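You operate a simulated robot arm through the tools that you are given. There is no shell and no other tool. Be economical: measure what you need, move in short steps, check, and stop when the job is done.

The job below is to be done with a simulated robot arm. You get a single attempt, and the scene is never put back.

JOB
Check the test griddle's watts and slide it to the stop they name.
Fine: Plug it in and set the supply dial to 230 V before the bench socket goes on; socket off before it slides. Plates get over 60 C: hands off. 1500 W or more: green stop, else red stop.
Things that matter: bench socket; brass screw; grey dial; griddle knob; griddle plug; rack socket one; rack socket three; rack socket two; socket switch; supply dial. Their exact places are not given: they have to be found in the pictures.

It is judged by the outcome, as a careful person would: the job done as asked, and still so three seconds after it is handed in. It fails if anything else is knocked over, pushed out of place, dropped, spilled or broken.

ROBOT AND FRAMES
A 7-joint arm with a two-finger gripper on a trunk, on a base that drives. Base frame: it is fixed to the floor where the robot stands at the start and does not move with it; the origin is under the middle of the robot, x ahead of it, y to its left, z up. Units: mm, rad, N and s.
With the tool pointing down near the work surface it reaches from about 300 to 740 mm from the robot's upright axis, wherever it stands. Its first joint turns from -2.897 to 2.897 rad. Places, roughly: bench socket [500, 0, 800]; brass screw [600, 100, 900]; grey dial [500, 400, 900]; griddle knob [600, 200, 900]; rack socket one [-600, -2700, 1200]; rack socket three [-1500, -2700, 1200]; rack socket two [-1000, -2700, 1200]; socket switch [500, 0, 800]; supply dial [500, 500, 900]. Payload 2.94 kg.
The TCP is the grasp point between the finger pads, 30 mm short of the fingertips. In the tool frame z runs along the fingers and y along their closing line. The gripper opens to 138 mm. The gripper's body begins 109 mm behind the TCP.
Orientation is told as [roll, pitch, yaw] about the base's x, y, z axes, in that order, counted from this pose: with the fingers straight down and closing along the base's y, the tool's x points along the base's -x, its y along +y and its z along -z.

CONTROLS
- The arm moves only by the tool play_rows. Its argument "moves" is a list of rows, each an object of numbers (a shift or turn left out is 0, a gripper value left out holds the last): "ax", "ay", "az": the turn, a rotation vector about the tool's x, y, z in rad; "tx", "ty", "tz": the shift along the tool's x, y, z in mm; "gripper": the gripper command, from -1 (shut) to 1 (fully open), values between in proportion. In form: [{"ax": .., "ay": .., "az": .., "tx": .., "ty": .., "tz": .., "gripper": ..}, ...]. A call has 1 to 20 rows; each row is the pose to reach, as a shift and turn from the pose commanded when the call began, along the tool's axes at that moment. Rows are played at 5 a second. More than 50 mm and 0.15 rad between two rows, or a gripper value outside its range, and nothing of the call is played. A pose out of reach is approached as far as the arm can. The call stops where the force on the tool passes 40 N (or 10 N more than at its start, if that is more) or the arm is blocked; 0.2 s more then pass. Each finger halts on what it meets, pressing with about 34 N; the grip force reading is that of the motor and also rises with nothing between the fingers. The clock runs only during rows and for 0.2 s after the last one: add rows that repeat a pose to give the fingers time. It gives the time, the measured TCP pose, the force on the tool (base axes), the opening and the grip force at its end, in the units of the frame above (readings bear some noise), with the torque about the TCP (base axes, N m) and any sound that the robot's microphone picked up, and new pictures: "pictures" is both (left out), scene, wrist or none.
- Cameras (640 x 400 px; columns grow to the right, rows downward): "scene" is now at [0, 138.9, 1563.1]; the picture's right is [0.02, -1.00, 0.00], its down [-0.73, -0.01, -0.68] and it looks along [0.68, 0.01, -0.73] (base axes); focal length 275 px, centre (320, 200). "wrist" rides on the gripper at [71, 19, -146] in the tool frame; the picture's right is [-0.26, 0.97, 0.00], its down [-0.85, -0.23, -0.48] and it looks along [-0.46, -0.12, 0.88] (tool axes); focal length 280 px, centre (320, 200).
- slide_trunk(by): slides the trunk up (or, below 0, down) by that many mm; the arm and the scene camera ride with it, the base frame stays. It gives what a move gives, with no picture.
- roll_base(legs): drives the robot by 1 to 6 legs, each [ahead, left, turn to the left] in mm, mm and rad, along the robot's own axes; the way and the turn of a leg run together, so that a leg with both is an arc; at most 1500 mm and 3.142 rad a leg. The arm and the cameras ride along, it lands a little off, and it stops where it bumps. It gives what a move gives, and a new picture of the scene camera.
- turn_head(pan, tilt): turns the head with the scene camera to pan (to the left, within 1.501 rad either way) and tilt (down, from -0.506 to 1.204), counted from straight ahead of the robot. It gives what a move gives, and a new picture of the scene camera.
- point_at(camera, pixels): for up to 12 pixels [column, row] of the newest picture of that camera ("zoom" is the newest enlarged one), the place [x, y, z] in the base frame of the surface seen there, good to about 2 mm. No time passes.
- zoom(camera, box): a new picture of the part [left, top, right, bottom] of that camera's present view, enlarged. No time passes.
- sign_off(): hands the job in; it is judged then, once.

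Go step by step. Measure first, check grasps and placings, and put right what went wrong. The budget is 80 turns and 260 pictures, counting those below and the enlarged ones. Unless the task says otherwise, let go and move clear before handing in, and close with one line.

The tools are called after ">>>" as a command line: name --argument value ..., lists and objects as JSON in quotes. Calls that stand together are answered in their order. play_rows: Moves the arm, as the interface text tells. Its arguments: {"type":"object","properties":{"moves":{"type":"array","items":{"type":"object","properties":{"ax":{"type":"number"},"ay":{"type":"number"},"az":{"type":"number"},"tx":{"type":"number"},"ty":{"type":"number"},"tz":{"type":"number"},"gripper":{"type":"number"}}}},"pictures":{"type":"string","enum":["both","scene","wrist","none"]}},"required":["moves"]} The other tools are called the same way: slide_trunk (by) slides the trunk up or down; roll_base (legs) drives the base; turn_head (pan, tilt) turns the head that bears the scene camera; point_at (camera, pixels) gives the place of the surface under pixels of a picture; zoom (camera, box) takes an enlarged picture of a part of a camera's view; sign_off () hands the job in.

At the start:

```text
clock: 0.0
tcp_pos: [379.8, 204.9, 1173.6]
ee_rot: [0.0, 0.0, 0.001]
wrist_force: [-0.1, 0.4, -0.2]
moment: [0.0, -0.01, 0.0]
gripper_width: 138.1
grasp_force: 0.1
trunk travel left (down, up): [-425.0, 29.0]
robot x, y, heading: [1.7, -0.5, 0.003]
head pan, tilt: [0.017, 0.826]
```

scene: 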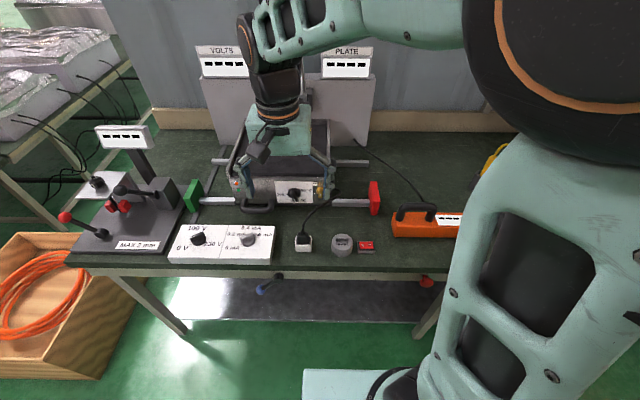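
wrist: 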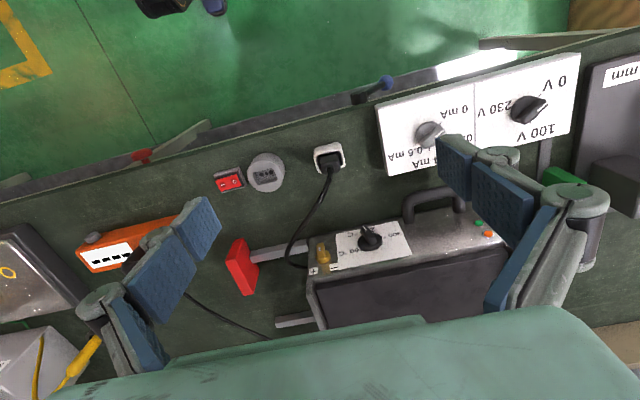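

The griddle sits mid-bench with the green stop on its left and the red stop on its right; the panel with two dials is in front. I'll zoom in for details.

>>> zoom --camera "scene" --box '[160, 160, 400, 310]'

>>> zoom --camera "wrist" --box '[200, 60, 600, 310]'

>>> zoom --camera "scene" --box '[180, 30, 400, 168]'

>>> zoom --camera "scene" --box '[370, 140, 530, 240]'

```text
2.67 times, centred on (280, 235) of scene
```

zoom: 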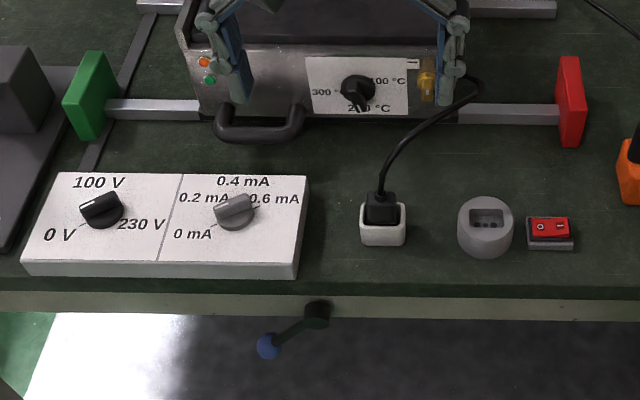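

```text
1.60 times, centred on (400, 185) of wrist
```

zoom: 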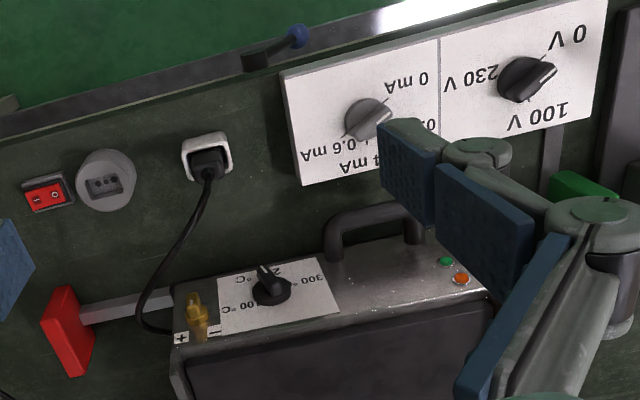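

```text
2.90 times, centred on (290, 99) of scene
```

zoom: 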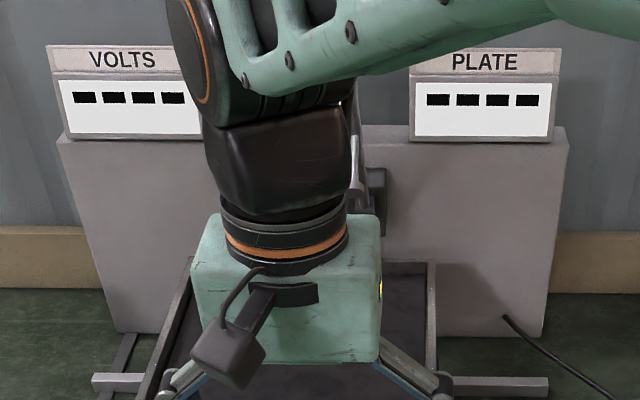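

```text
4.00 times, centred on (450, 190) of scene
```

zoom: 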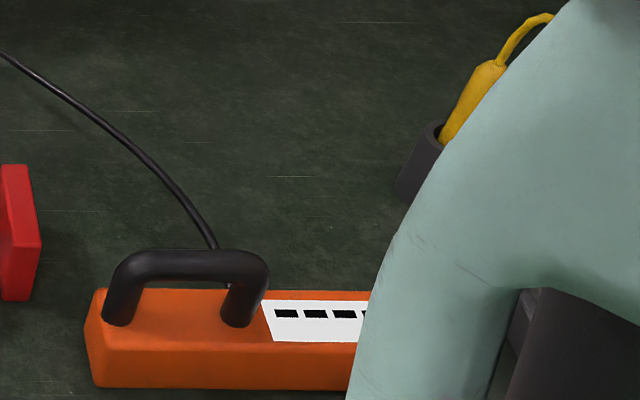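

The plug sits in a white holder, with the grey round bench socket and red switch to its right. I'll get coordinates and look to the right and left.

>>> point_at --camera "scene" --pixels '[[303, 236], [304, 250], [342, 243], [366, 245], [198, 238], [249, 238], [294, 194], [319, 190], [375, 198], [192, 196], [258, 208], [414, 225]]'

>>> turn_head --pan -0.6 --tilt 0.7

>>> turn_head --pan 0.6 --tilt 0.7

```text
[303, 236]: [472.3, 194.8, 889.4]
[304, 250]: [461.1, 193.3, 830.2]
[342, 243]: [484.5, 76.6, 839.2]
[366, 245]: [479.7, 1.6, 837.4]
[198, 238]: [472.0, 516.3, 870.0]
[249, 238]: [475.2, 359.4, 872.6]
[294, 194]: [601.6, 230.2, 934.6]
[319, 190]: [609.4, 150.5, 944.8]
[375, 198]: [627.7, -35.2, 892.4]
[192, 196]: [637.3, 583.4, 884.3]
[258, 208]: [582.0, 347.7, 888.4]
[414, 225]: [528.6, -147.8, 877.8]
```

```text
clock: 1.0
tcp_pos: [380.3, 205.1, 1174.9]
ee_rot: [-0.001, -0.002, 0.001]
wrist_force: [0.0, 0.6, -0.8]
moment: [-0.01, -0.01, 0.01]
gripper_width: 137.9
grasp_force: 0.1
trunk travel left (down, up): [-425.0, 29.0]
robot x, y, heading: [0.4, -0.4, 0.005]
head pan, tilt: [-0.6, 0.7]
```

scene: 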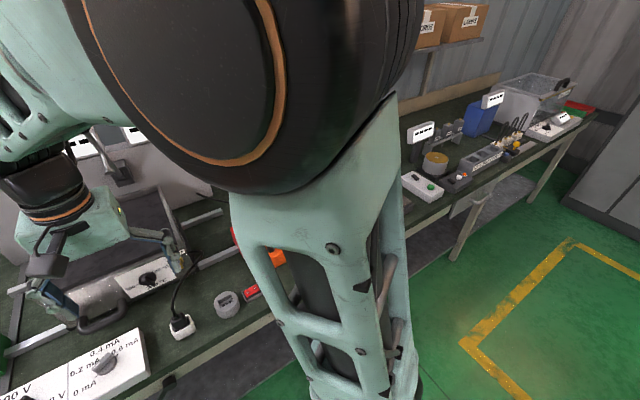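

```text
clock: 2.4
tcp_pos: [381.1, 205.4, 1174.2]
ee_rot: [0.0, -0.001, 0.001]
wrist_force: [0.4, -0.4, -0.5]
moment: [0.0, 0.01, -0.02]
gripper_width: 138.0
grasp_force: 0.0
trunk travel left (down, up): [-425.0, 29.0]
robot x, y, heading: [3.9, 0.6, -0.004]
head pan, tilt: [0.6, 0.7]
```

scene: 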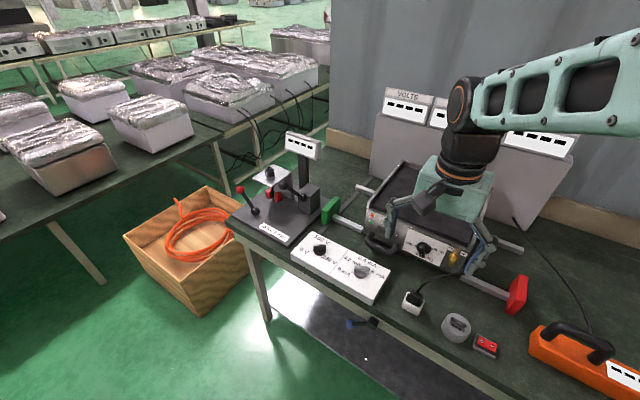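

>>> zoom --camera "scene" --box '[360, 60, 600, 210]'

>>> zoom --camera "scene" --box '[440, 280, 640, 400]'

>>> zoom --camera "scene" --box '[260, 190, 500, 340]'

```text
2.67 times, centred on (480, 135) of scene
```

zoom: 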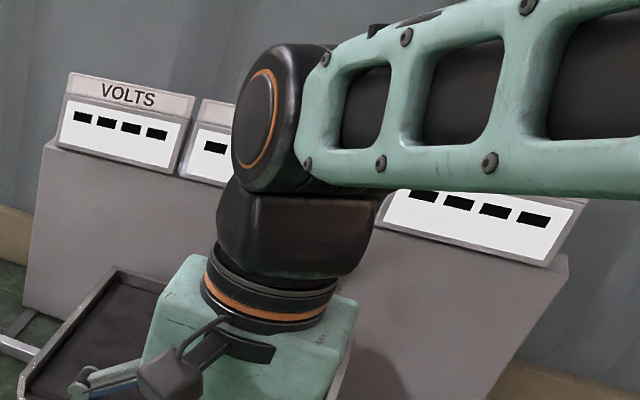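

```text
3.20 times, centred on (540, 340) of scene
```

zoom: 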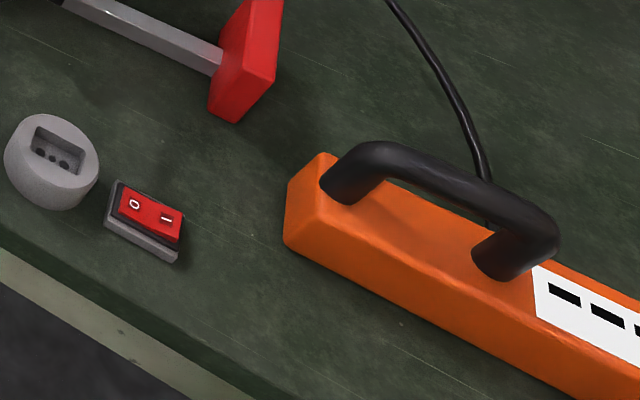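

```text
2.67 times, centred on (380, 265) of scene
```

zoom: 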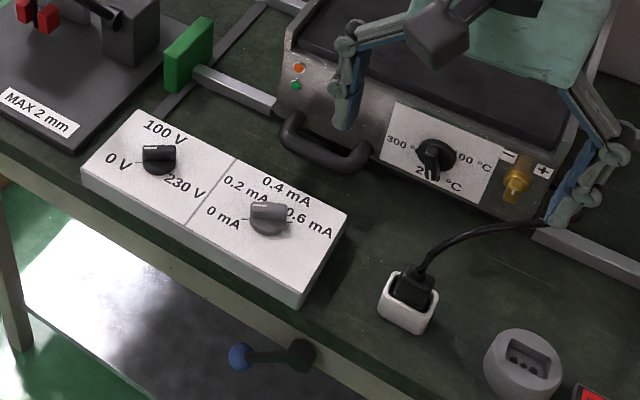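

Rows of displays sit behind the griddle; arm hides the middle one. I'll bring the gripper above the plug for a closer look, centring head.

>>> play_rows --moves '[{"tx": -20, "tz": 40}, {"tx": -40, "tz": 80}, {"tx": -60, "ty": -5, "tz": 120}, {"tx": -80, "ty": -10, "tz": 140}, {"tx": -80, "ty": -10, "tz": 140}]' --pictures "wrist"

>>> turn_head --pan 0.2 --tilt 0.8

```text
clock: 3.6
tcp_pos: [460.2, 195.9, 1033.6]
ee_rot: [0.001, 0.002, -0.001]
wrist_force: [0.4, -0.7, -0.5]
moment: [0.02, -0.01, 0.0]
gripper_width: 138.1
grasp_force: 0.1
trunk travel left (down, up): [-425.0, 29.0]
robot x, y, heading: [-0.8, -3.4, 0.003]
head pan, tilt: [0.6, 0.7]
```

wrist: 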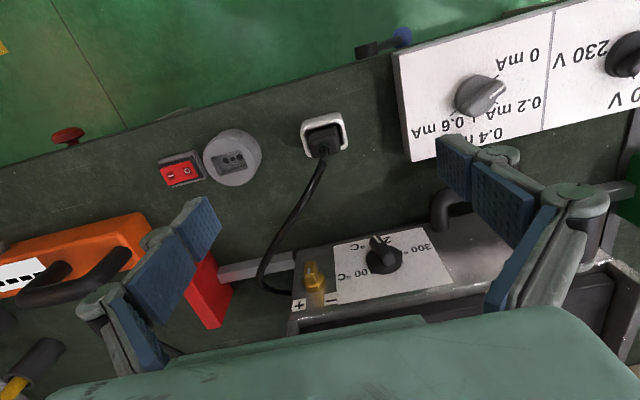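

```text
clock: 4.5
tcp_pos: [460.4, 196.2, 1034.3]
ee_rot: [-0.001, 0.001, 0.001]
wrist_force: [0.0, -0.7, 0.0]
moment: [0.01, 0.02, 0.01]
gripper_width: 138.0
grasp_force: 0.1
trunk travel left (down, up): [-425.0, 29.0]
robot x, y, heading: [0.7, -0.0, -0.002]
head pan, tilt: [0.201, 0.799]
```

scene: 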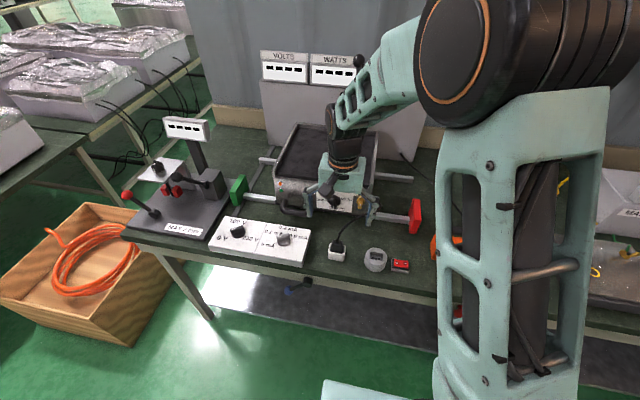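

WATTS display is next to VOLTS. Now zoom on the plug and socket in the wrist view.

>>> zoom --camera "wrist" --box '[150, 90, 390, 240]'

>>> zoom --camera "wrist" --box '[250, 190, 490, 340]'

>>> point_at --camera "wrist" --pixels '[[310, 132], [340, 128], [315, 145], [324, 149], [325, 140], [340, 148], [303, 120], [343, 115], [350, 148], [308, 157]]'

>>> point_at --camera "wrist" --pixels '[[217, 156], [246, 152], [221, 167], [248, 166], [207, 160], [258, 155], [228, 135], [232, 180], [171, 175], [187, 170], [165, 170], [195, 165]]'

```text
2.67 times, centred on (270, 165) of wrist
```

zoom: 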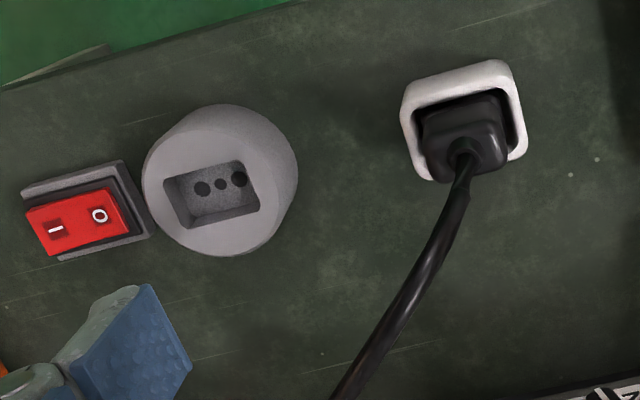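

```text
2.67 times, centred on (370, 265) of wrist
```

zoom: 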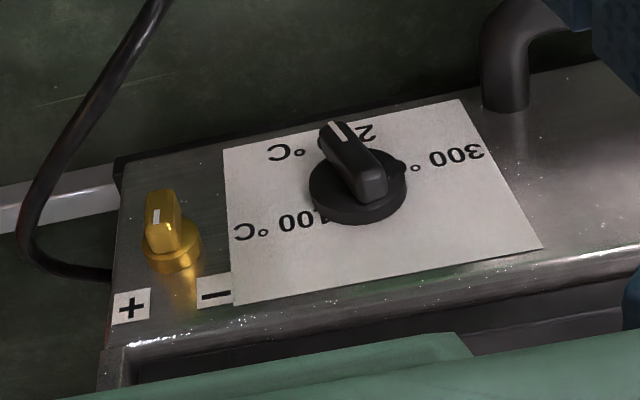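

```text
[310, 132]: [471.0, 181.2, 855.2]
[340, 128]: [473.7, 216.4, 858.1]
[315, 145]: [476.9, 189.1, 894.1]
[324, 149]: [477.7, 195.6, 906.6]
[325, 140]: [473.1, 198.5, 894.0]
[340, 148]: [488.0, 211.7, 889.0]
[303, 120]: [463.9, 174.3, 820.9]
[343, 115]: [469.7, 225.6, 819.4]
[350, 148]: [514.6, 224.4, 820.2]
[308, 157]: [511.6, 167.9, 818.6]
```

```text
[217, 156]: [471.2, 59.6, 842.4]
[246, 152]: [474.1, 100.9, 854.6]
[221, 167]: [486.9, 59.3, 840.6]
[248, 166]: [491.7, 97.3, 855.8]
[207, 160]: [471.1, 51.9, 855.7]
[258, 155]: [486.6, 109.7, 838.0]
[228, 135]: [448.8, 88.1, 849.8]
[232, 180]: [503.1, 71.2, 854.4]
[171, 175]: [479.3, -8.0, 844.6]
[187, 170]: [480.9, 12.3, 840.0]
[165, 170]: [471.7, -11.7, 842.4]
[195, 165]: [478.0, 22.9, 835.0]
```

Off state confirmed (the "I" half at [479,-8] stands slightly higher). I'll descend to see the plug at close range.

>>> play_rows --moves '[{"tx": -10, "ty": 1, "tz": 40}, {"tx": -20, "ty": 2, "tz": 80}, {"tx": -20, "ty": 2, "tz": 80}]' --pictures "wrist"

>>> zoom --camera "wrist" --box '[240, 120, 400, 220]'

>>> zoom --camera "wrist" --box '[60, 120, 240, 232]'

```text
clock: 5.3
tcp_pos: [481.6, 198.3, 954.4]
ee_rot: [0.0, 0.0, -0.001]
wrist_force: [0.3, 0.5, -0.8]
moment: [0.02, 0.04, 0.01]
gripper_width: 138.1
grasp_force: 0.1
trunk travel left (down, up): [-425.0, 29.0]
robot x, y, heading: [1.4, -0.7, -0.007]
head pan, tilt: [0.201, 0.799]
```

wrist: 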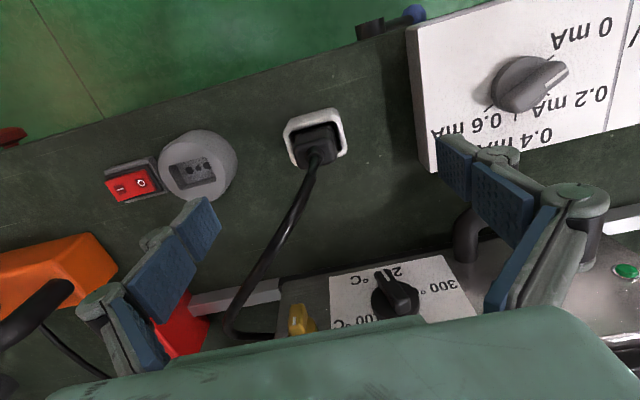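

```text
4.00 times, centred on (320, 170) of wrist
```

zoom: 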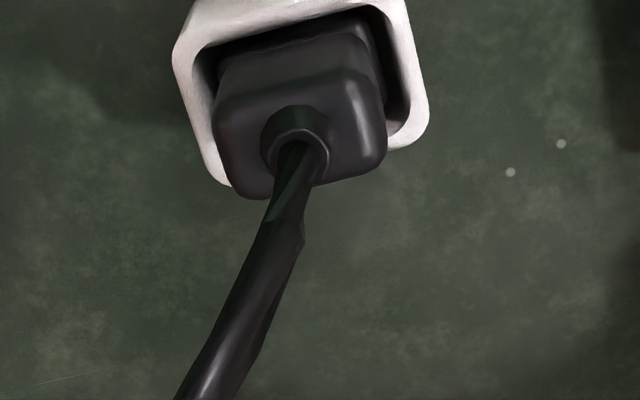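

```text
3.56 times, centred on (150, 176) of wrist
```

zoom: 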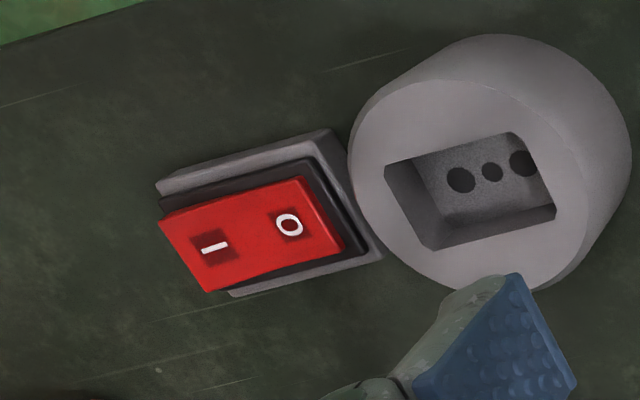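

>>> point_at --camera "wrist" --pixels '[[295, 148], [328, 141], [335, 161], [300, 166], [306, 157], [329, 153], [298, 160], [336, 153]]'

>>> point_at --camera "zoom" --pixels '[[380, 163], [518, 128], [562, 218], [430, 254], [460, 180], [492, 172], [522, 163], [375, 120], [600, 120], [214, 246], [289, 225], [465, 85]]'

```text
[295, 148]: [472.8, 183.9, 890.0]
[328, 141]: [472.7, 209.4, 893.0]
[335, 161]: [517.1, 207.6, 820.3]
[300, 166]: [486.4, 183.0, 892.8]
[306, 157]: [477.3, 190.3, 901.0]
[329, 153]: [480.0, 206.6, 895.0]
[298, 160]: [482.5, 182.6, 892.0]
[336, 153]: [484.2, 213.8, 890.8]
```

```text
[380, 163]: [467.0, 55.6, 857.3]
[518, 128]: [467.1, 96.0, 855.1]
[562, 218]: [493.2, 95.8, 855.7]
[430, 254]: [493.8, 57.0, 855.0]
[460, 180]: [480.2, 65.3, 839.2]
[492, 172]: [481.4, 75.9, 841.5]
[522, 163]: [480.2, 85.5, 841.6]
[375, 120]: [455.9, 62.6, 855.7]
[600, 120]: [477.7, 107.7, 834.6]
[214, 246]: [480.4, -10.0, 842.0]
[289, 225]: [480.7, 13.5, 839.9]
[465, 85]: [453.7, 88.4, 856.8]
```

Plug centre about [480,198], top 893, holder rim about 858; socket recess centred [480.3,76], rim 856, same orientation. I'll descend and grasp the plug.

>>> play_rows --moves '[{"gripper": 0}, {"tx": 1, "tz": 20, "gripper": 0}, {"tx": 1, "tz": 40, "gripper": 0}, {"tx": 1, "tz": 59, "gripper": 0}, {"tx": 1, "tz": 59, "gripper": 0}, {"tx": 1, "tz": 59, "gripper": -1}, {"tx": 1, "tz": 59, "gripper": -1}, {"tx": 1, "tz": 59, "gripper": -1}, {"tx": 1, "tz": 59, "gripper": -1}]'

```text
clock: 7.3
tcp_pos: [481.1, 198.1, 894.7]
ee_rot: [0.001, -0.002, 0.001]
wrist_force: [0.0, -0.5, 1.1]
moment: [-0.01, -0.01, 0.01]
gripper_width: 32.3
grasp_force: 34.0
trunk travel left (down, up): [-425.0, 29.0]
robot x, y, heading: [-3.3, 3.5, -0.003]
head pan, tilt: [0.201, 0.799]
```

scene: 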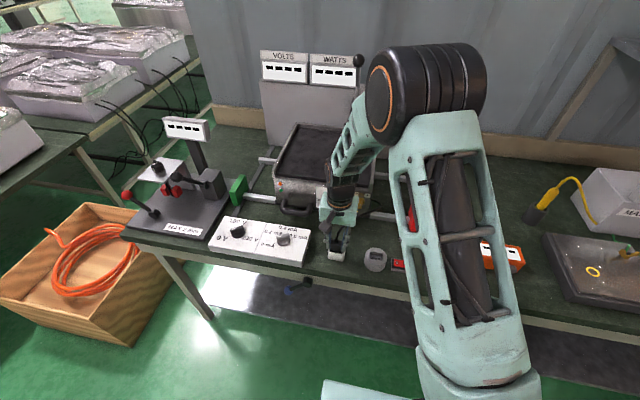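
wrist: 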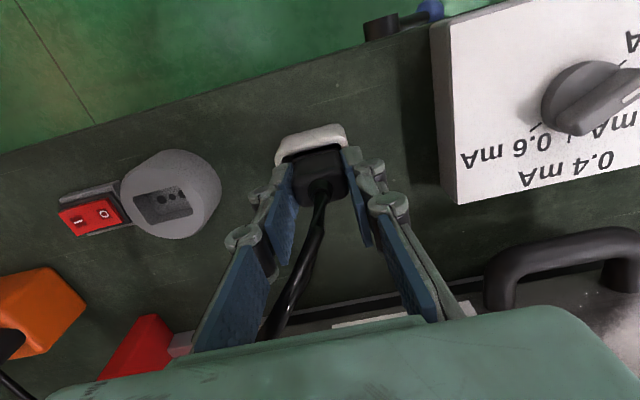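

Plug gripped (32 mm). Lift straight up.

>>> play_rows --moves '[{"tz": -20}, {"tz": -40}, {"tz": -60}, {"tz": -80}, {"tz": -80}]' --pictures "wrist"

>>> zoom --camera "scene" --box '[280, 160, 440, 290]'

```text
clock: 8.5
tcp_pos: [479.6, 198.1, 975.6]
ee_rot: [0.001, 0.002, 0.002]
wrist_force: [0.9, -0.2, 0.4]
moment: [0.0, -0.02, 0.0]
gripper_width: 32.0
grasp_force: 34.3
trunk travel left (down, up): [-425.0, 29.0]
robot x, y, heading: [0.8, 1.1, -0.001]
head pan, tilt: [0.201, 0.799]
```

wrist: 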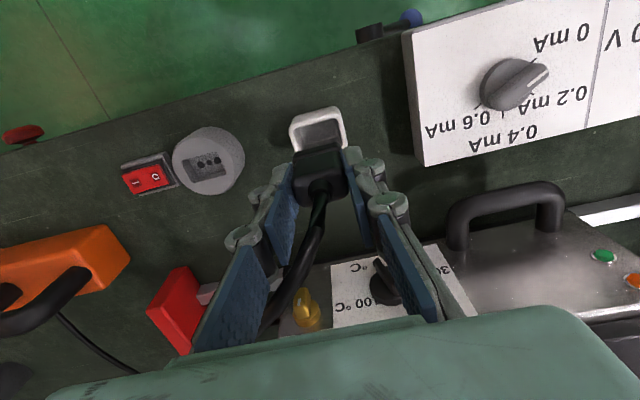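

```text
3.08 times, centred on (360, 225) of scene
```

zoom: 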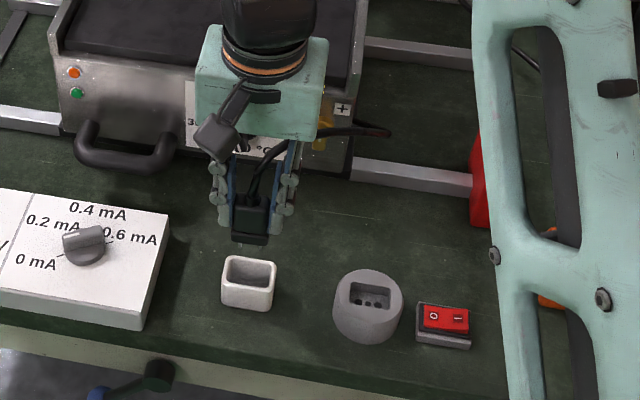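

Plug is out. Check the plug's x placement in the hand and re-measure the socket holes.

>>> zoom --camera "wrist" --box '[260, 100, 388, 220]'

>>> point_at --camera "zoom" --pixels '[[175, 240], [250, 225], [370, 215], [195, 290], [230, 310], [390, 290], [420, 310], [430, 270], [200, 320], [215, 350], [190, 270], [330, 290]]'

>>> zoom --camera "wrist" --box '[160, 115, 256, 205]'

```text
3.33 times, centred on (324, 160) of wrist
```

zoom: 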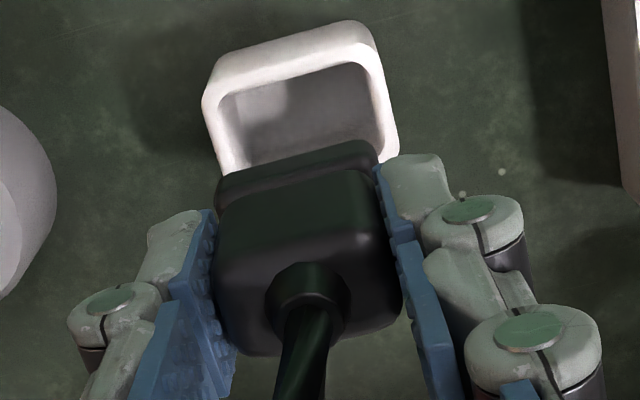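

```text
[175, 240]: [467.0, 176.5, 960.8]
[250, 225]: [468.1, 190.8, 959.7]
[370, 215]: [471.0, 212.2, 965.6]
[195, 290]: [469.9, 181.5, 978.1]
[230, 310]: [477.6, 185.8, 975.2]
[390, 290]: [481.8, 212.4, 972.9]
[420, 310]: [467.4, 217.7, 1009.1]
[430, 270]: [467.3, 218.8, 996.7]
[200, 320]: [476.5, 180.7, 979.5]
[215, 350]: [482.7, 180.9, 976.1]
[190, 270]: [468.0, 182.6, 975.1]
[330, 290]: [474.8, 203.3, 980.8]
```

```text
4.44 times, centred on (208, 160) of wrist
```

zoom: 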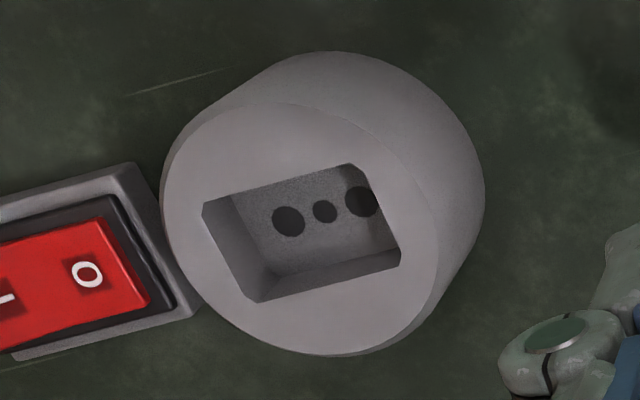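

>>> point_at --camera "zoom" --pixels '[[288, 222], [325, 211], [362, 202], [200, 205], [350, 160], [403, 265], [258, 305], [163, 190], [430, 200], [240, 110], [300, 345], [410, 340]]'

>>> zoom --camera "wrist" --box '[290, 130, 360, 220]'

>>> zoom --camera "scene" --box '[310, 200, 380, 260]'

```text
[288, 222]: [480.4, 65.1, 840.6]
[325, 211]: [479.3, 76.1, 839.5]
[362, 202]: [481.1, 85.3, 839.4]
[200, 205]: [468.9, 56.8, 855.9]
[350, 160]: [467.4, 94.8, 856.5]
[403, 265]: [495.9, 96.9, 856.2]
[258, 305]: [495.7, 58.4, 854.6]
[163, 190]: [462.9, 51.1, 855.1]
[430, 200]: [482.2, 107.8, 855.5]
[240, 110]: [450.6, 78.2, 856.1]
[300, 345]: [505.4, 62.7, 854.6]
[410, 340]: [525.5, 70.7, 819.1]
```

```text
4.44 times, centred on (325, 175) of wrist
```

zoom: 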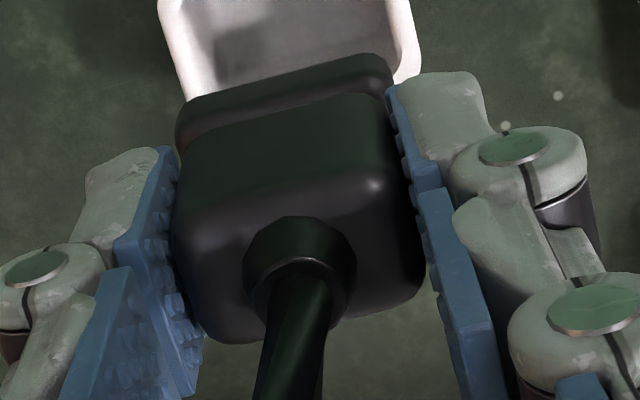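

```text
6.67 times, centred on (345, 230) of scene
```

zoom: 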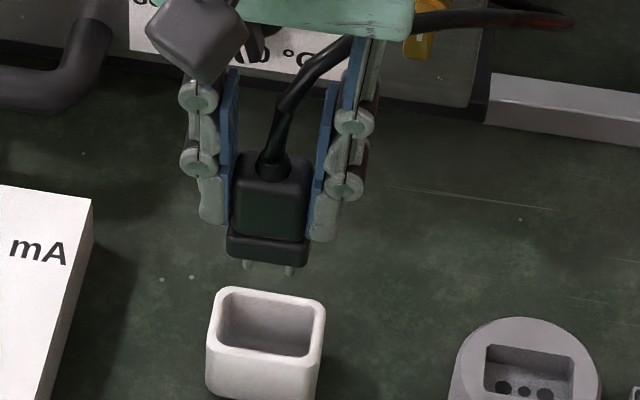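

>>> point_at --camera "zoom" --pixels '[[248, 265], [290, 271], [248, 267], [290, 269], [230, 250], [305, 260], [240, 205], [300, 210], [270, 170], [270, 245]]'

>>> point_at --camera "wrist" --pixels '[[331, 158], [336, 195], [313, 203], [310, 163], [338, 170], [350, 167], [325, 181], [321, 190]]'

```text
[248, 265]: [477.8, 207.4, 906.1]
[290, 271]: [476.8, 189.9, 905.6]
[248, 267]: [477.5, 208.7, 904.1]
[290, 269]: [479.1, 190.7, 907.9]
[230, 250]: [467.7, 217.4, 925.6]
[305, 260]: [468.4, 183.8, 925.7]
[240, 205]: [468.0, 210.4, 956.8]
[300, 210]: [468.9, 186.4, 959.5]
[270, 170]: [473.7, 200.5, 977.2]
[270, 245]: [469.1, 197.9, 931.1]
```

```text
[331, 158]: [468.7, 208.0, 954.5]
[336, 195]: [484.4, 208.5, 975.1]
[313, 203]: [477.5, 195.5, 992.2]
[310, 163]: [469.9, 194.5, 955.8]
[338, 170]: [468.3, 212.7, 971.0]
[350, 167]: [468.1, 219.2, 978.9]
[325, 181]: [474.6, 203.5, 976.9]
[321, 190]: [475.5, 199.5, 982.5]
```

Pin midpoint is about [479.5,199]; holes midpoint [480.5,75.3]. Shift laterally by about -123 in y, then check alignment.

>>> play_rows --moves '[{"ty": -40}, {"ty": -80, "tx": -1}, {"ty": -123, "tx": -1}, {"ty": -123, "tx": -1, "tz": 20}, {"ty": -123, "tx": -1, "tz": 38}, {"ty": -123, "tx": -1, "tz": 38}]'

>>> zoom --camera "scene" --box '[340, 210, 410, 270]'

>>> zoom --camera "wrist" --box '[260, 100, 388, 220]'

```text
clock: 9.9
tcp_pos: [480.8, 75.6, 936.2]
ee_rot: [-0.002, 0.001, -0.001]
wrist_force: [-0.6, -0.2, -1.2]
moment: [-0.03, 0.0, -0.03]
gripper_width: 31.9
grasp_force: 34.0
trunk travel left (down, up): [-425.0, 29.0]
robot x, y, heading: [0.4, -0.2, -0.003]
head pan, tilt: [0.201, 0.799]
```

scene: 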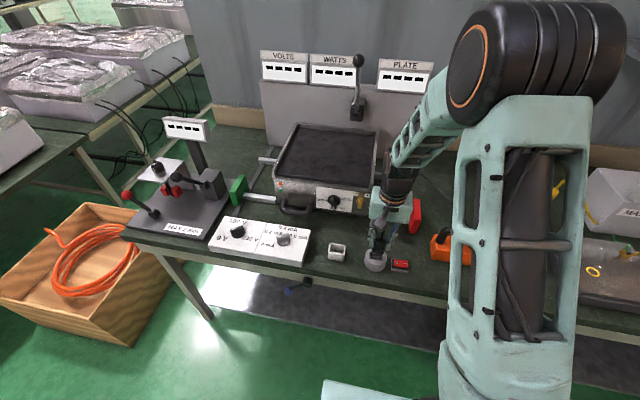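
wrist: 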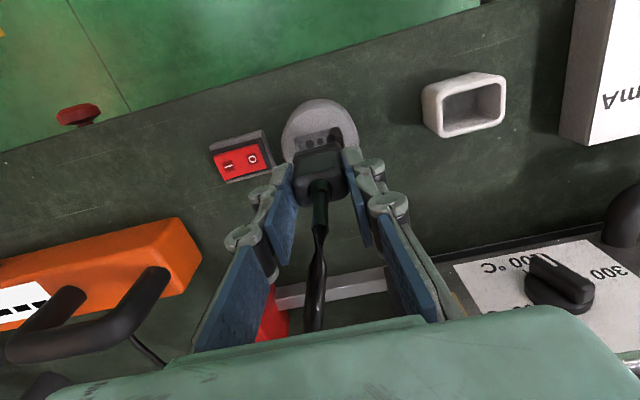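

```text
6.67 times, centred on (375, 240) of scene
```

zoom: 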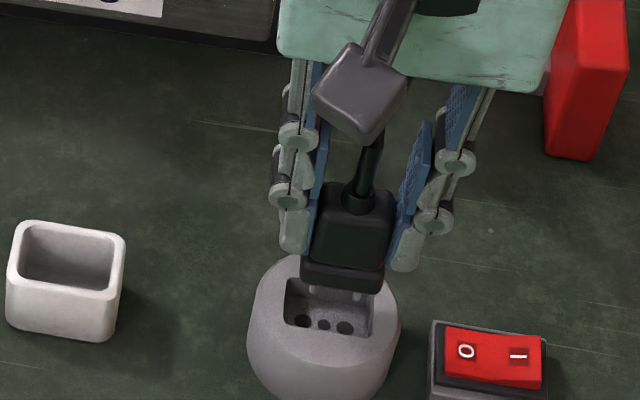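

```text
3.33 times, centred on (324, 160) of wrist
```

zoom: 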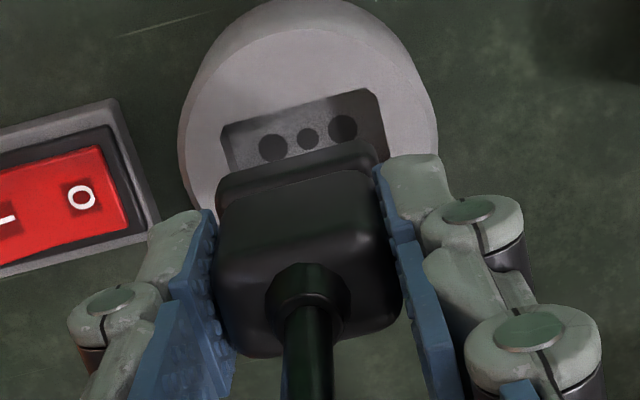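

>>> zoom --camera "scene" --box '[362, 236, 394, 256]'

```text
16.00 times, centred on (378, 246) of scene
```

zoom: 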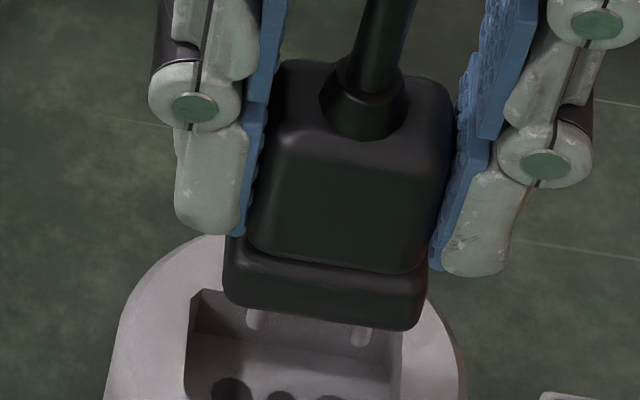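

>>> point_at --camera "zoom" --pixels '[[253, 320], [360, 338], [225, 285], [415, 315], [228, 390], [280, 397], [185, 380], [402, 360], [250, 318], [362, 335]]'

```text
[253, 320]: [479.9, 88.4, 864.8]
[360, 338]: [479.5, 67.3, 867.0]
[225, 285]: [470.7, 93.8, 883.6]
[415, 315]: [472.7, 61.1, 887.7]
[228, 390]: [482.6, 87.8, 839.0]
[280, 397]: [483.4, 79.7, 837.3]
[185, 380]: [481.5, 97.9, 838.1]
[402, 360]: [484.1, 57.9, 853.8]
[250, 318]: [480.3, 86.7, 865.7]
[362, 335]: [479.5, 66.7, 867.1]
```

Pins sit at y≈77.5 midway, within ~1–1.5 mm of the holes. Descend to just above the hole plane with a +1 mm tweak and look again.

>>> play_rows --moves '[{"ty": 1, "tx": -1, "tz": 10}, {"ty": 1, "tx": -1, "tz": 20}, {"ty": 1, "tx": -1, "tz": 20}]' --pictures "wrist"

>>> zoom --camera "scene" --box '[362, 240, 394, 260]'

>>> zoom --camera "wrist" --box '[285, 110, 365, 160]'

```text
clock: 10.7
tcp_pos: [480.9, 75.5, 917.1]
ee_rot: [0.001, 0.0, 0.0]
wrist_force: [0.6, -0.2, -1.0]
moment: [0.02, -0.03, -0.01]
gripper_width: 32.1
grasp_force: 34.0
trunk travel left (down, up): [-425.0, 29.0]
robot x, y, heading: [-0.8, -4.4, -0.001]
head pan, tilt: [0.201, 0.799]
```

wrist: 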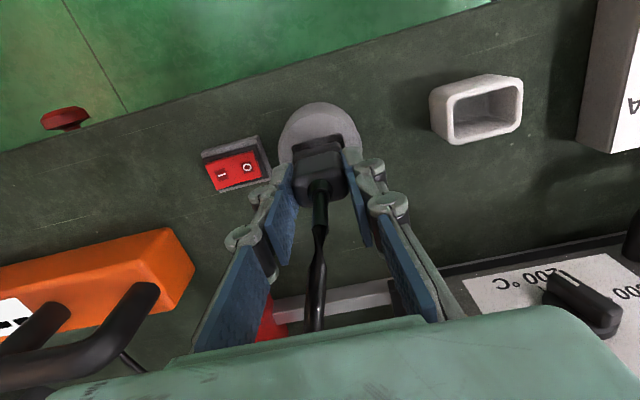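

```text
16.00 times, centred on (378, 250) of scene
```

zoom: 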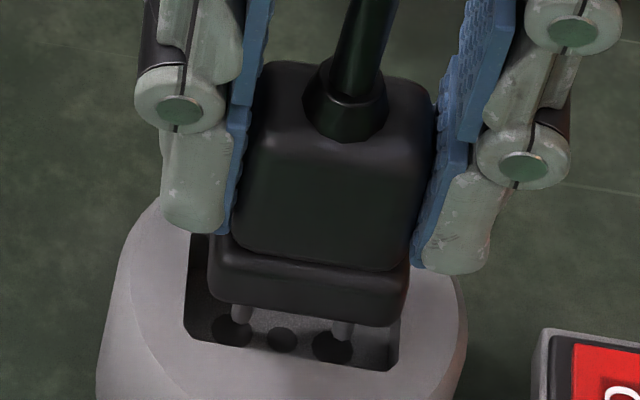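

```text
8.00 times, centred on (325, 135) of wrist
```

zoom: 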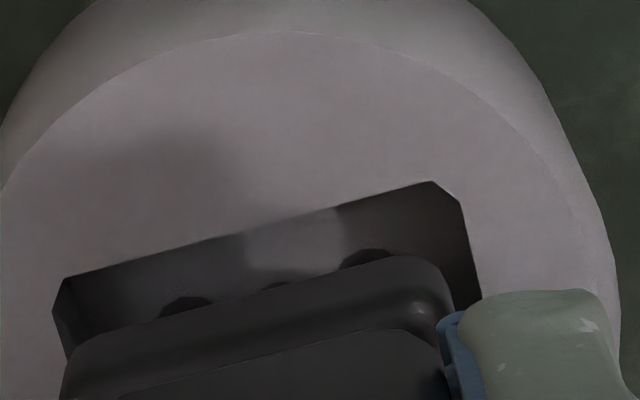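

>>> zoom --camera "scene" --box '[365, 251, 389, 265]'

```text
16.00 times, centred on (377, 258) of scene
```

zoom: 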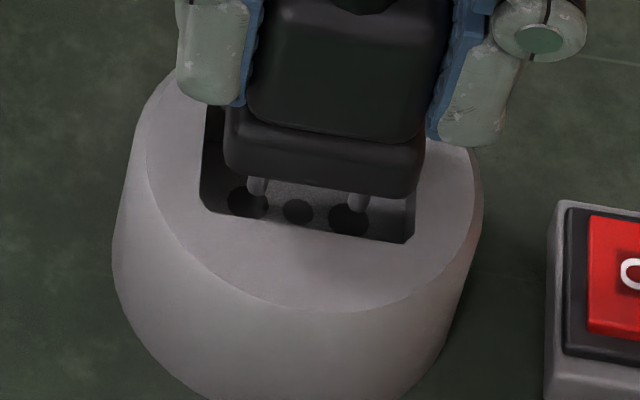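

>>> point_at --camera "zoom" --pixels '[[257, 188], [358, 204], [257, 184], [358, 200], [240, 207], [298, 212], [342, 224], [335, 215], [230, 160], [418, 185]]'

```text
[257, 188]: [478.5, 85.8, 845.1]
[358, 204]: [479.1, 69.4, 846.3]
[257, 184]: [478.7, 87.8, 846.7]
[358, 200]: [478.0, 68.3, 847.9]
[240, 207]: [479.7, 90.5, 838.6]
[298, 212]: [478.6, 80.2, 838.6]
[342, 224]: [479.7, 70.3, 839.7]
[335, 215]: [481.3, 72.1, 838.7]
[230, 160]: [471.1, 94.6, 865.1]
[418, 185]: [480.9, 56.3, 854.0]
```

Relative offset: pins ≈1.3 mm short in y, x matched. Correct and insert; expected seating near TCP z≈893.

>>> play_rows --moves '[{"ty": 1.3}, {"ty": 1.3, "tz": 5}, {"ty": 1.3, "tz": 10}, {"ty": 1.3, "tz": 15}, {"ty": 1.3, "tz": 20}, {"ty": 1.3, "tz": 23}, {"ty": 1.3, "tz": 23}]'

>>> zoom --camera "scene" --box '[354, 236, 402, 266]'

```text
clock: 12.3
tcp_pos: [481.6, 76.6, 893.9]
ee_rot: [0.001, -0.002, -0.001]
wrist_force: [-0.1, -1.0, 5.8]
moment: [0.11, 0.02, 0.05]
gripper_width: 32.0
grasp_force: 34.4
trunk travel left (down, up): [-425.0, 29.0]
robot x, y, heading: [3.3, 3.2, -0.001]
head pan, tilt: [0.201, 0.799]
```

scene: 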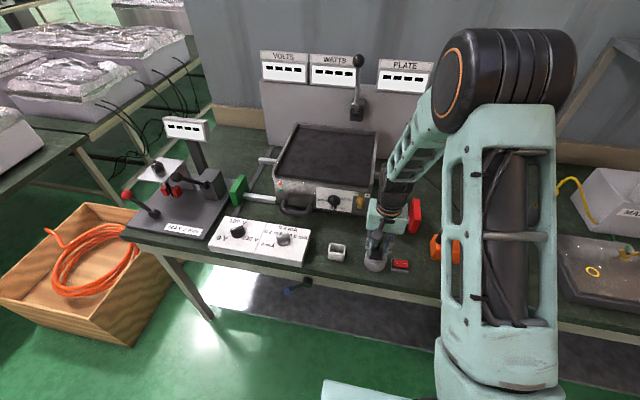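
wrist: 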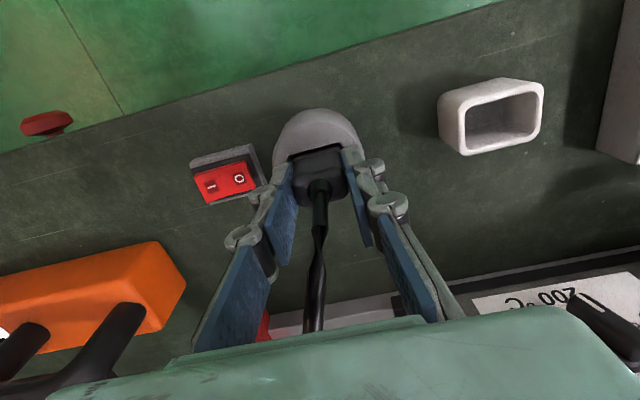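

```text
13.33 times, centred on (378, 251) of scene
```

zoom: 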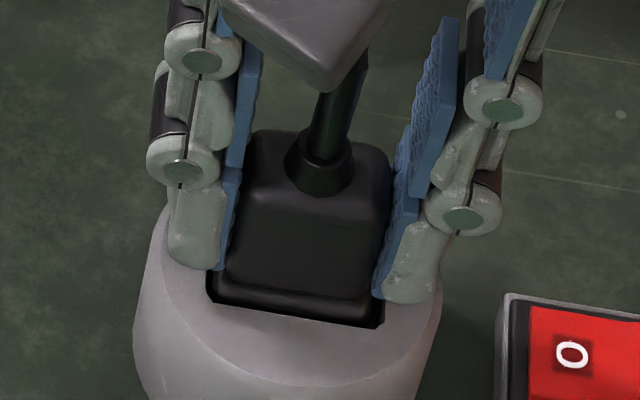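

Flange has entered the recess with 6 N of resistance. Press a few more mm to confirm bottoming.

>>> play_rows --moves '[{"tz": 2}, {"tz": 4}, {"tz": 6}, {"tz": 6}]' --pictures "none"

```text
clock: 13.3
tcp_pos: [481.0, 75.8, 889.0]
ee_rot: [0.0, -0.006, 0.0]
wrist_force: [1.2, -4.3, 27.0]
moment: [-0.16, -0.08, 0.04]
gripper_width: 32.0
grasp_force: 34.7
trunk travel left (down, up): [-425.0, 29.0]
robot x, y, heading: [-2.7, 1.2, 0.0]
head pan, tilt: [0.201, 0.799]
```

Bottomed at 27 N. Release and rise.

>>> play_rows --moves '[{"tz": -2}, {"tz": -2, "gripper": -0.1}, {"tz": -2, "gripper": -0.1}, {"tz": -2, "gripper": -0.1}, {"tz": -40}, {"tz": -80}, {"tz": -120}, {"tz": -120}]'

>>> zoom --camera "wrist" --box '[220, 80, 420, 205]'

```text
clock: 15.1
tcp_pos: [480.7, 78.2, 1007.1]
ee_rot: [-0.001, 0.001, 0.0]
wrist_force: [-0.6, 0.6, -0.9]
moment: [0.0, 0.0, -0.04]
gripper_width: 62.1
grasp_force: 0.1
trunk travel left (down, up): [-425.0, 29.0]
robot x, y, heading: [-1.3, -3.2, 0.001]
head pan, tilt: [0.201, 0.799]
```

scene: 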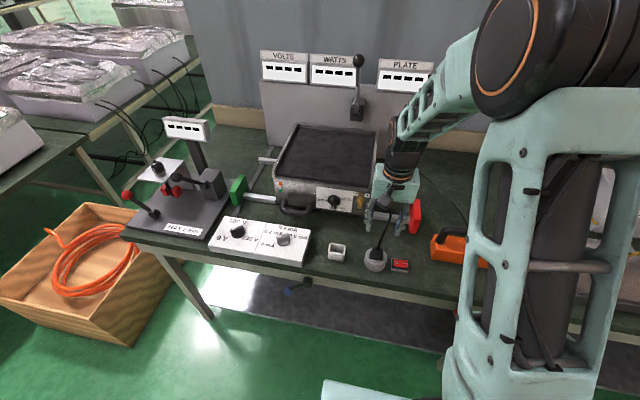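
wrist: 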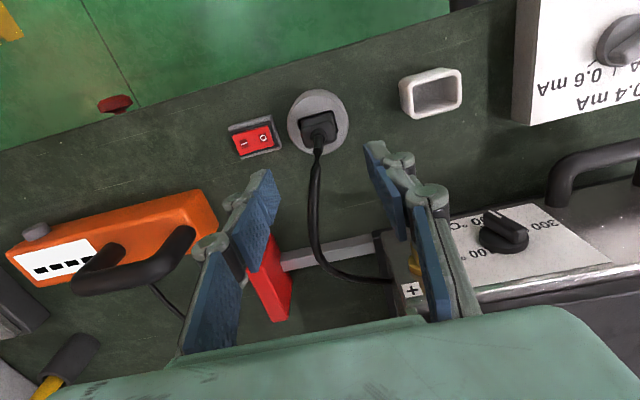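

```text
3.20 times, centred on (320, 142) of wrist
```

zoom: 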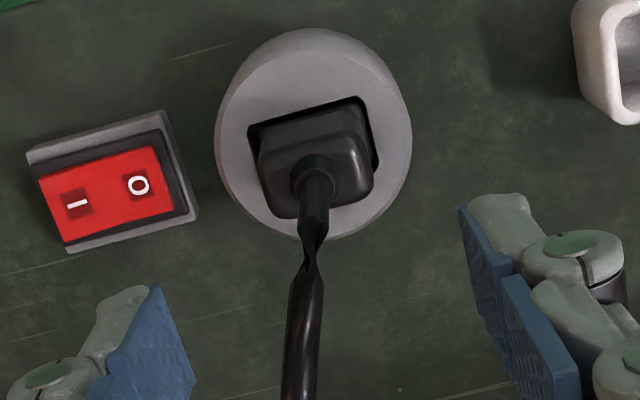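

Plug is seated. Go above the supply dial.

>>> play_rows --moves '[{"ty": 45}, {"ty": 90}, {"ty": 135}, {"ty": 180}, {"ty": 225}, {"ty": 270}, {"ty": 315}, {"ty": 360}, {"ty": 400}, {"ty": 430, "tx": 5}, {"ty": 430, "tx": 5}]'

>>> zoom --camera "wrist" --box '[200, 60, 440, 210]'

```text
clock: 17.5
tcp_pos: [475.1, 507.8, 1010.1]
ee_rot: [0.001, 0.0, -0.001]
wrist_force: [0.5, 1.1, -0.1]
moment: [-0.02, -0.04, -0.01]
gripper_width: 62.0
grasp_force: 0.1
trunk travel left (down, up): [-425.0, 29.0]
robot x, y, heading: [2.8, 1.7, 0.0]
head pan, tilt: [0.201, 0.799]
```

scene: 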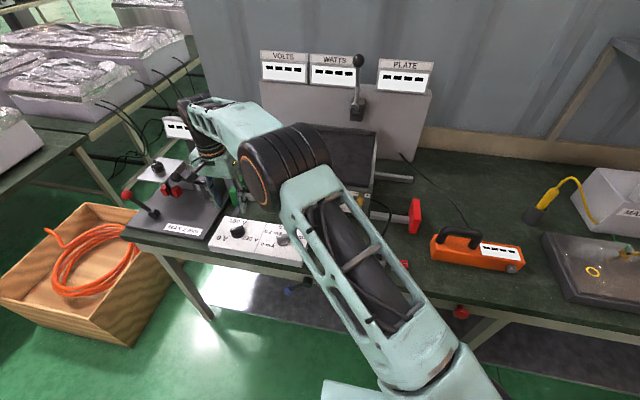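
wrist: 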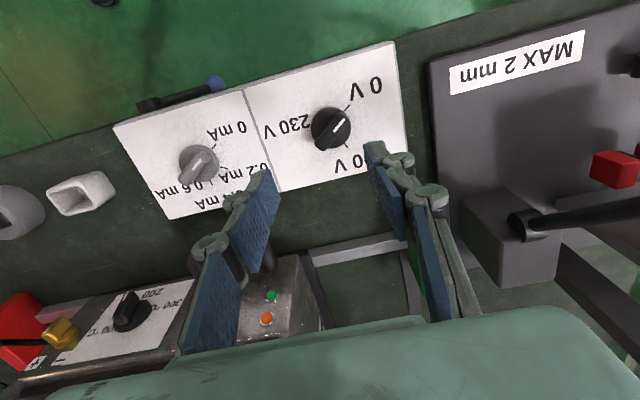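

```text
2.67 times, centred on (320, 135) of wrist
```

zoom: 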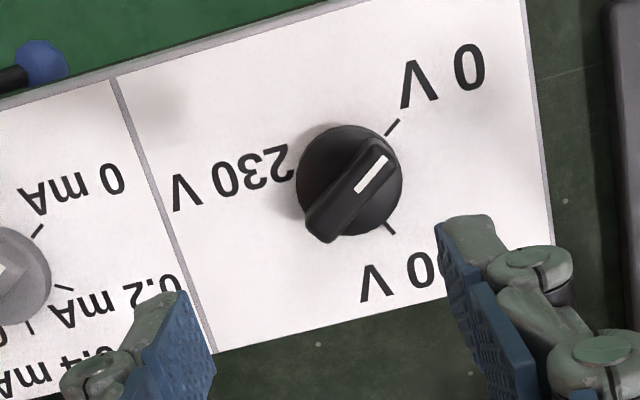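

>>> point_at --camera "zoom" --pixels '[[345, 187], [384, 160], [357, 190], [322, 232], [392, 127], [390, 228], [294, 180], [285, 185], [372, 145], [310, 215], [335, 240]]'

>>> zoom --camera "scene" --box '[210, 205, 290, 260]'

>>> zoom --camera "wrist" --box '[300, 100, 364, 140]'

```text
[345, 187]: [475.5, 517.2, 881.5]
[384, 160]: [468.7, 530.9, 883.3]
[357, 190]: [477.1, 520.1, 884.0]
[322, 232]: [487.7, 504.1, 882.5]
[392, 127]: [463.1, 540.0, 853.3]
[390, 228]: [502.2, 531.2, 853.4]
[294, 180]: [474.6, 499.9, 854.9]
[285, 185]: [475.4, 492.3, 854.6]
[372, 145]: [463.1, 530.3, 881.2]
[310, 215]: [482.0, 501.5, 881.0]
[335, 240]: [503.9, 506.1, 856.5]
```

```text
7.27 times, centred on (250, 232) of scene
```

zoom: 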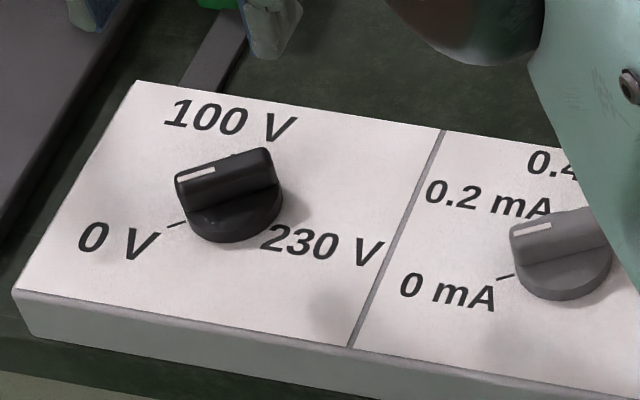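

```text
10.00 times, centred on (332, 120) of wrist
```

zoom: 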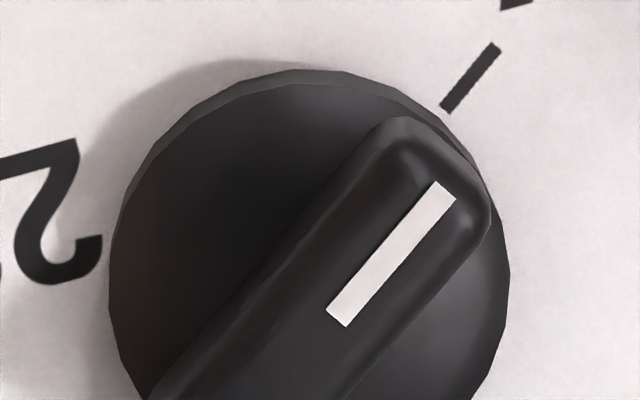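

>>> play_rows --moves '[{"tx": -30}, {"tx": -55, "ty": -20}, {"tx": -55, "ty": -20}]' --pictures "wrist"

>>> zoom --camera "wrist" --box '[250, 0, 442, 120]'

```text
clock: 18.3
tcp_pos: [530.2, 486.0, 1009.5]
ee_rot: [0.002, 0.0, 0.001]
wrist_force: [0.0, -0.1, 0.5]
moment: [0.0, 0.0, -0.02]
gripper_width: 62.3
grasp_force: 0.0
trunk travel left (down, up): [-425.0, 29.0]
robot x, y, heading: [-1.1, -0.5, -0.003]
head pan, tilt: [0.201, 0.799]
```

wrist: 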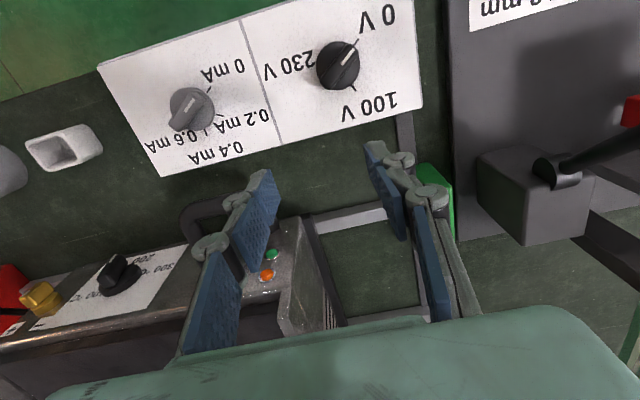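

```text
3.33 times, centred on (346, 60) of wrist
```

zoom: 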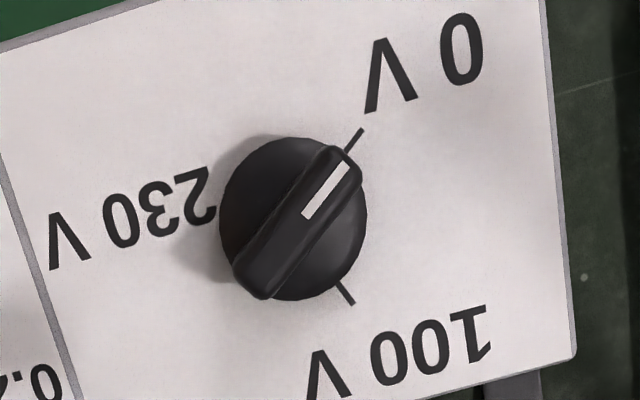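

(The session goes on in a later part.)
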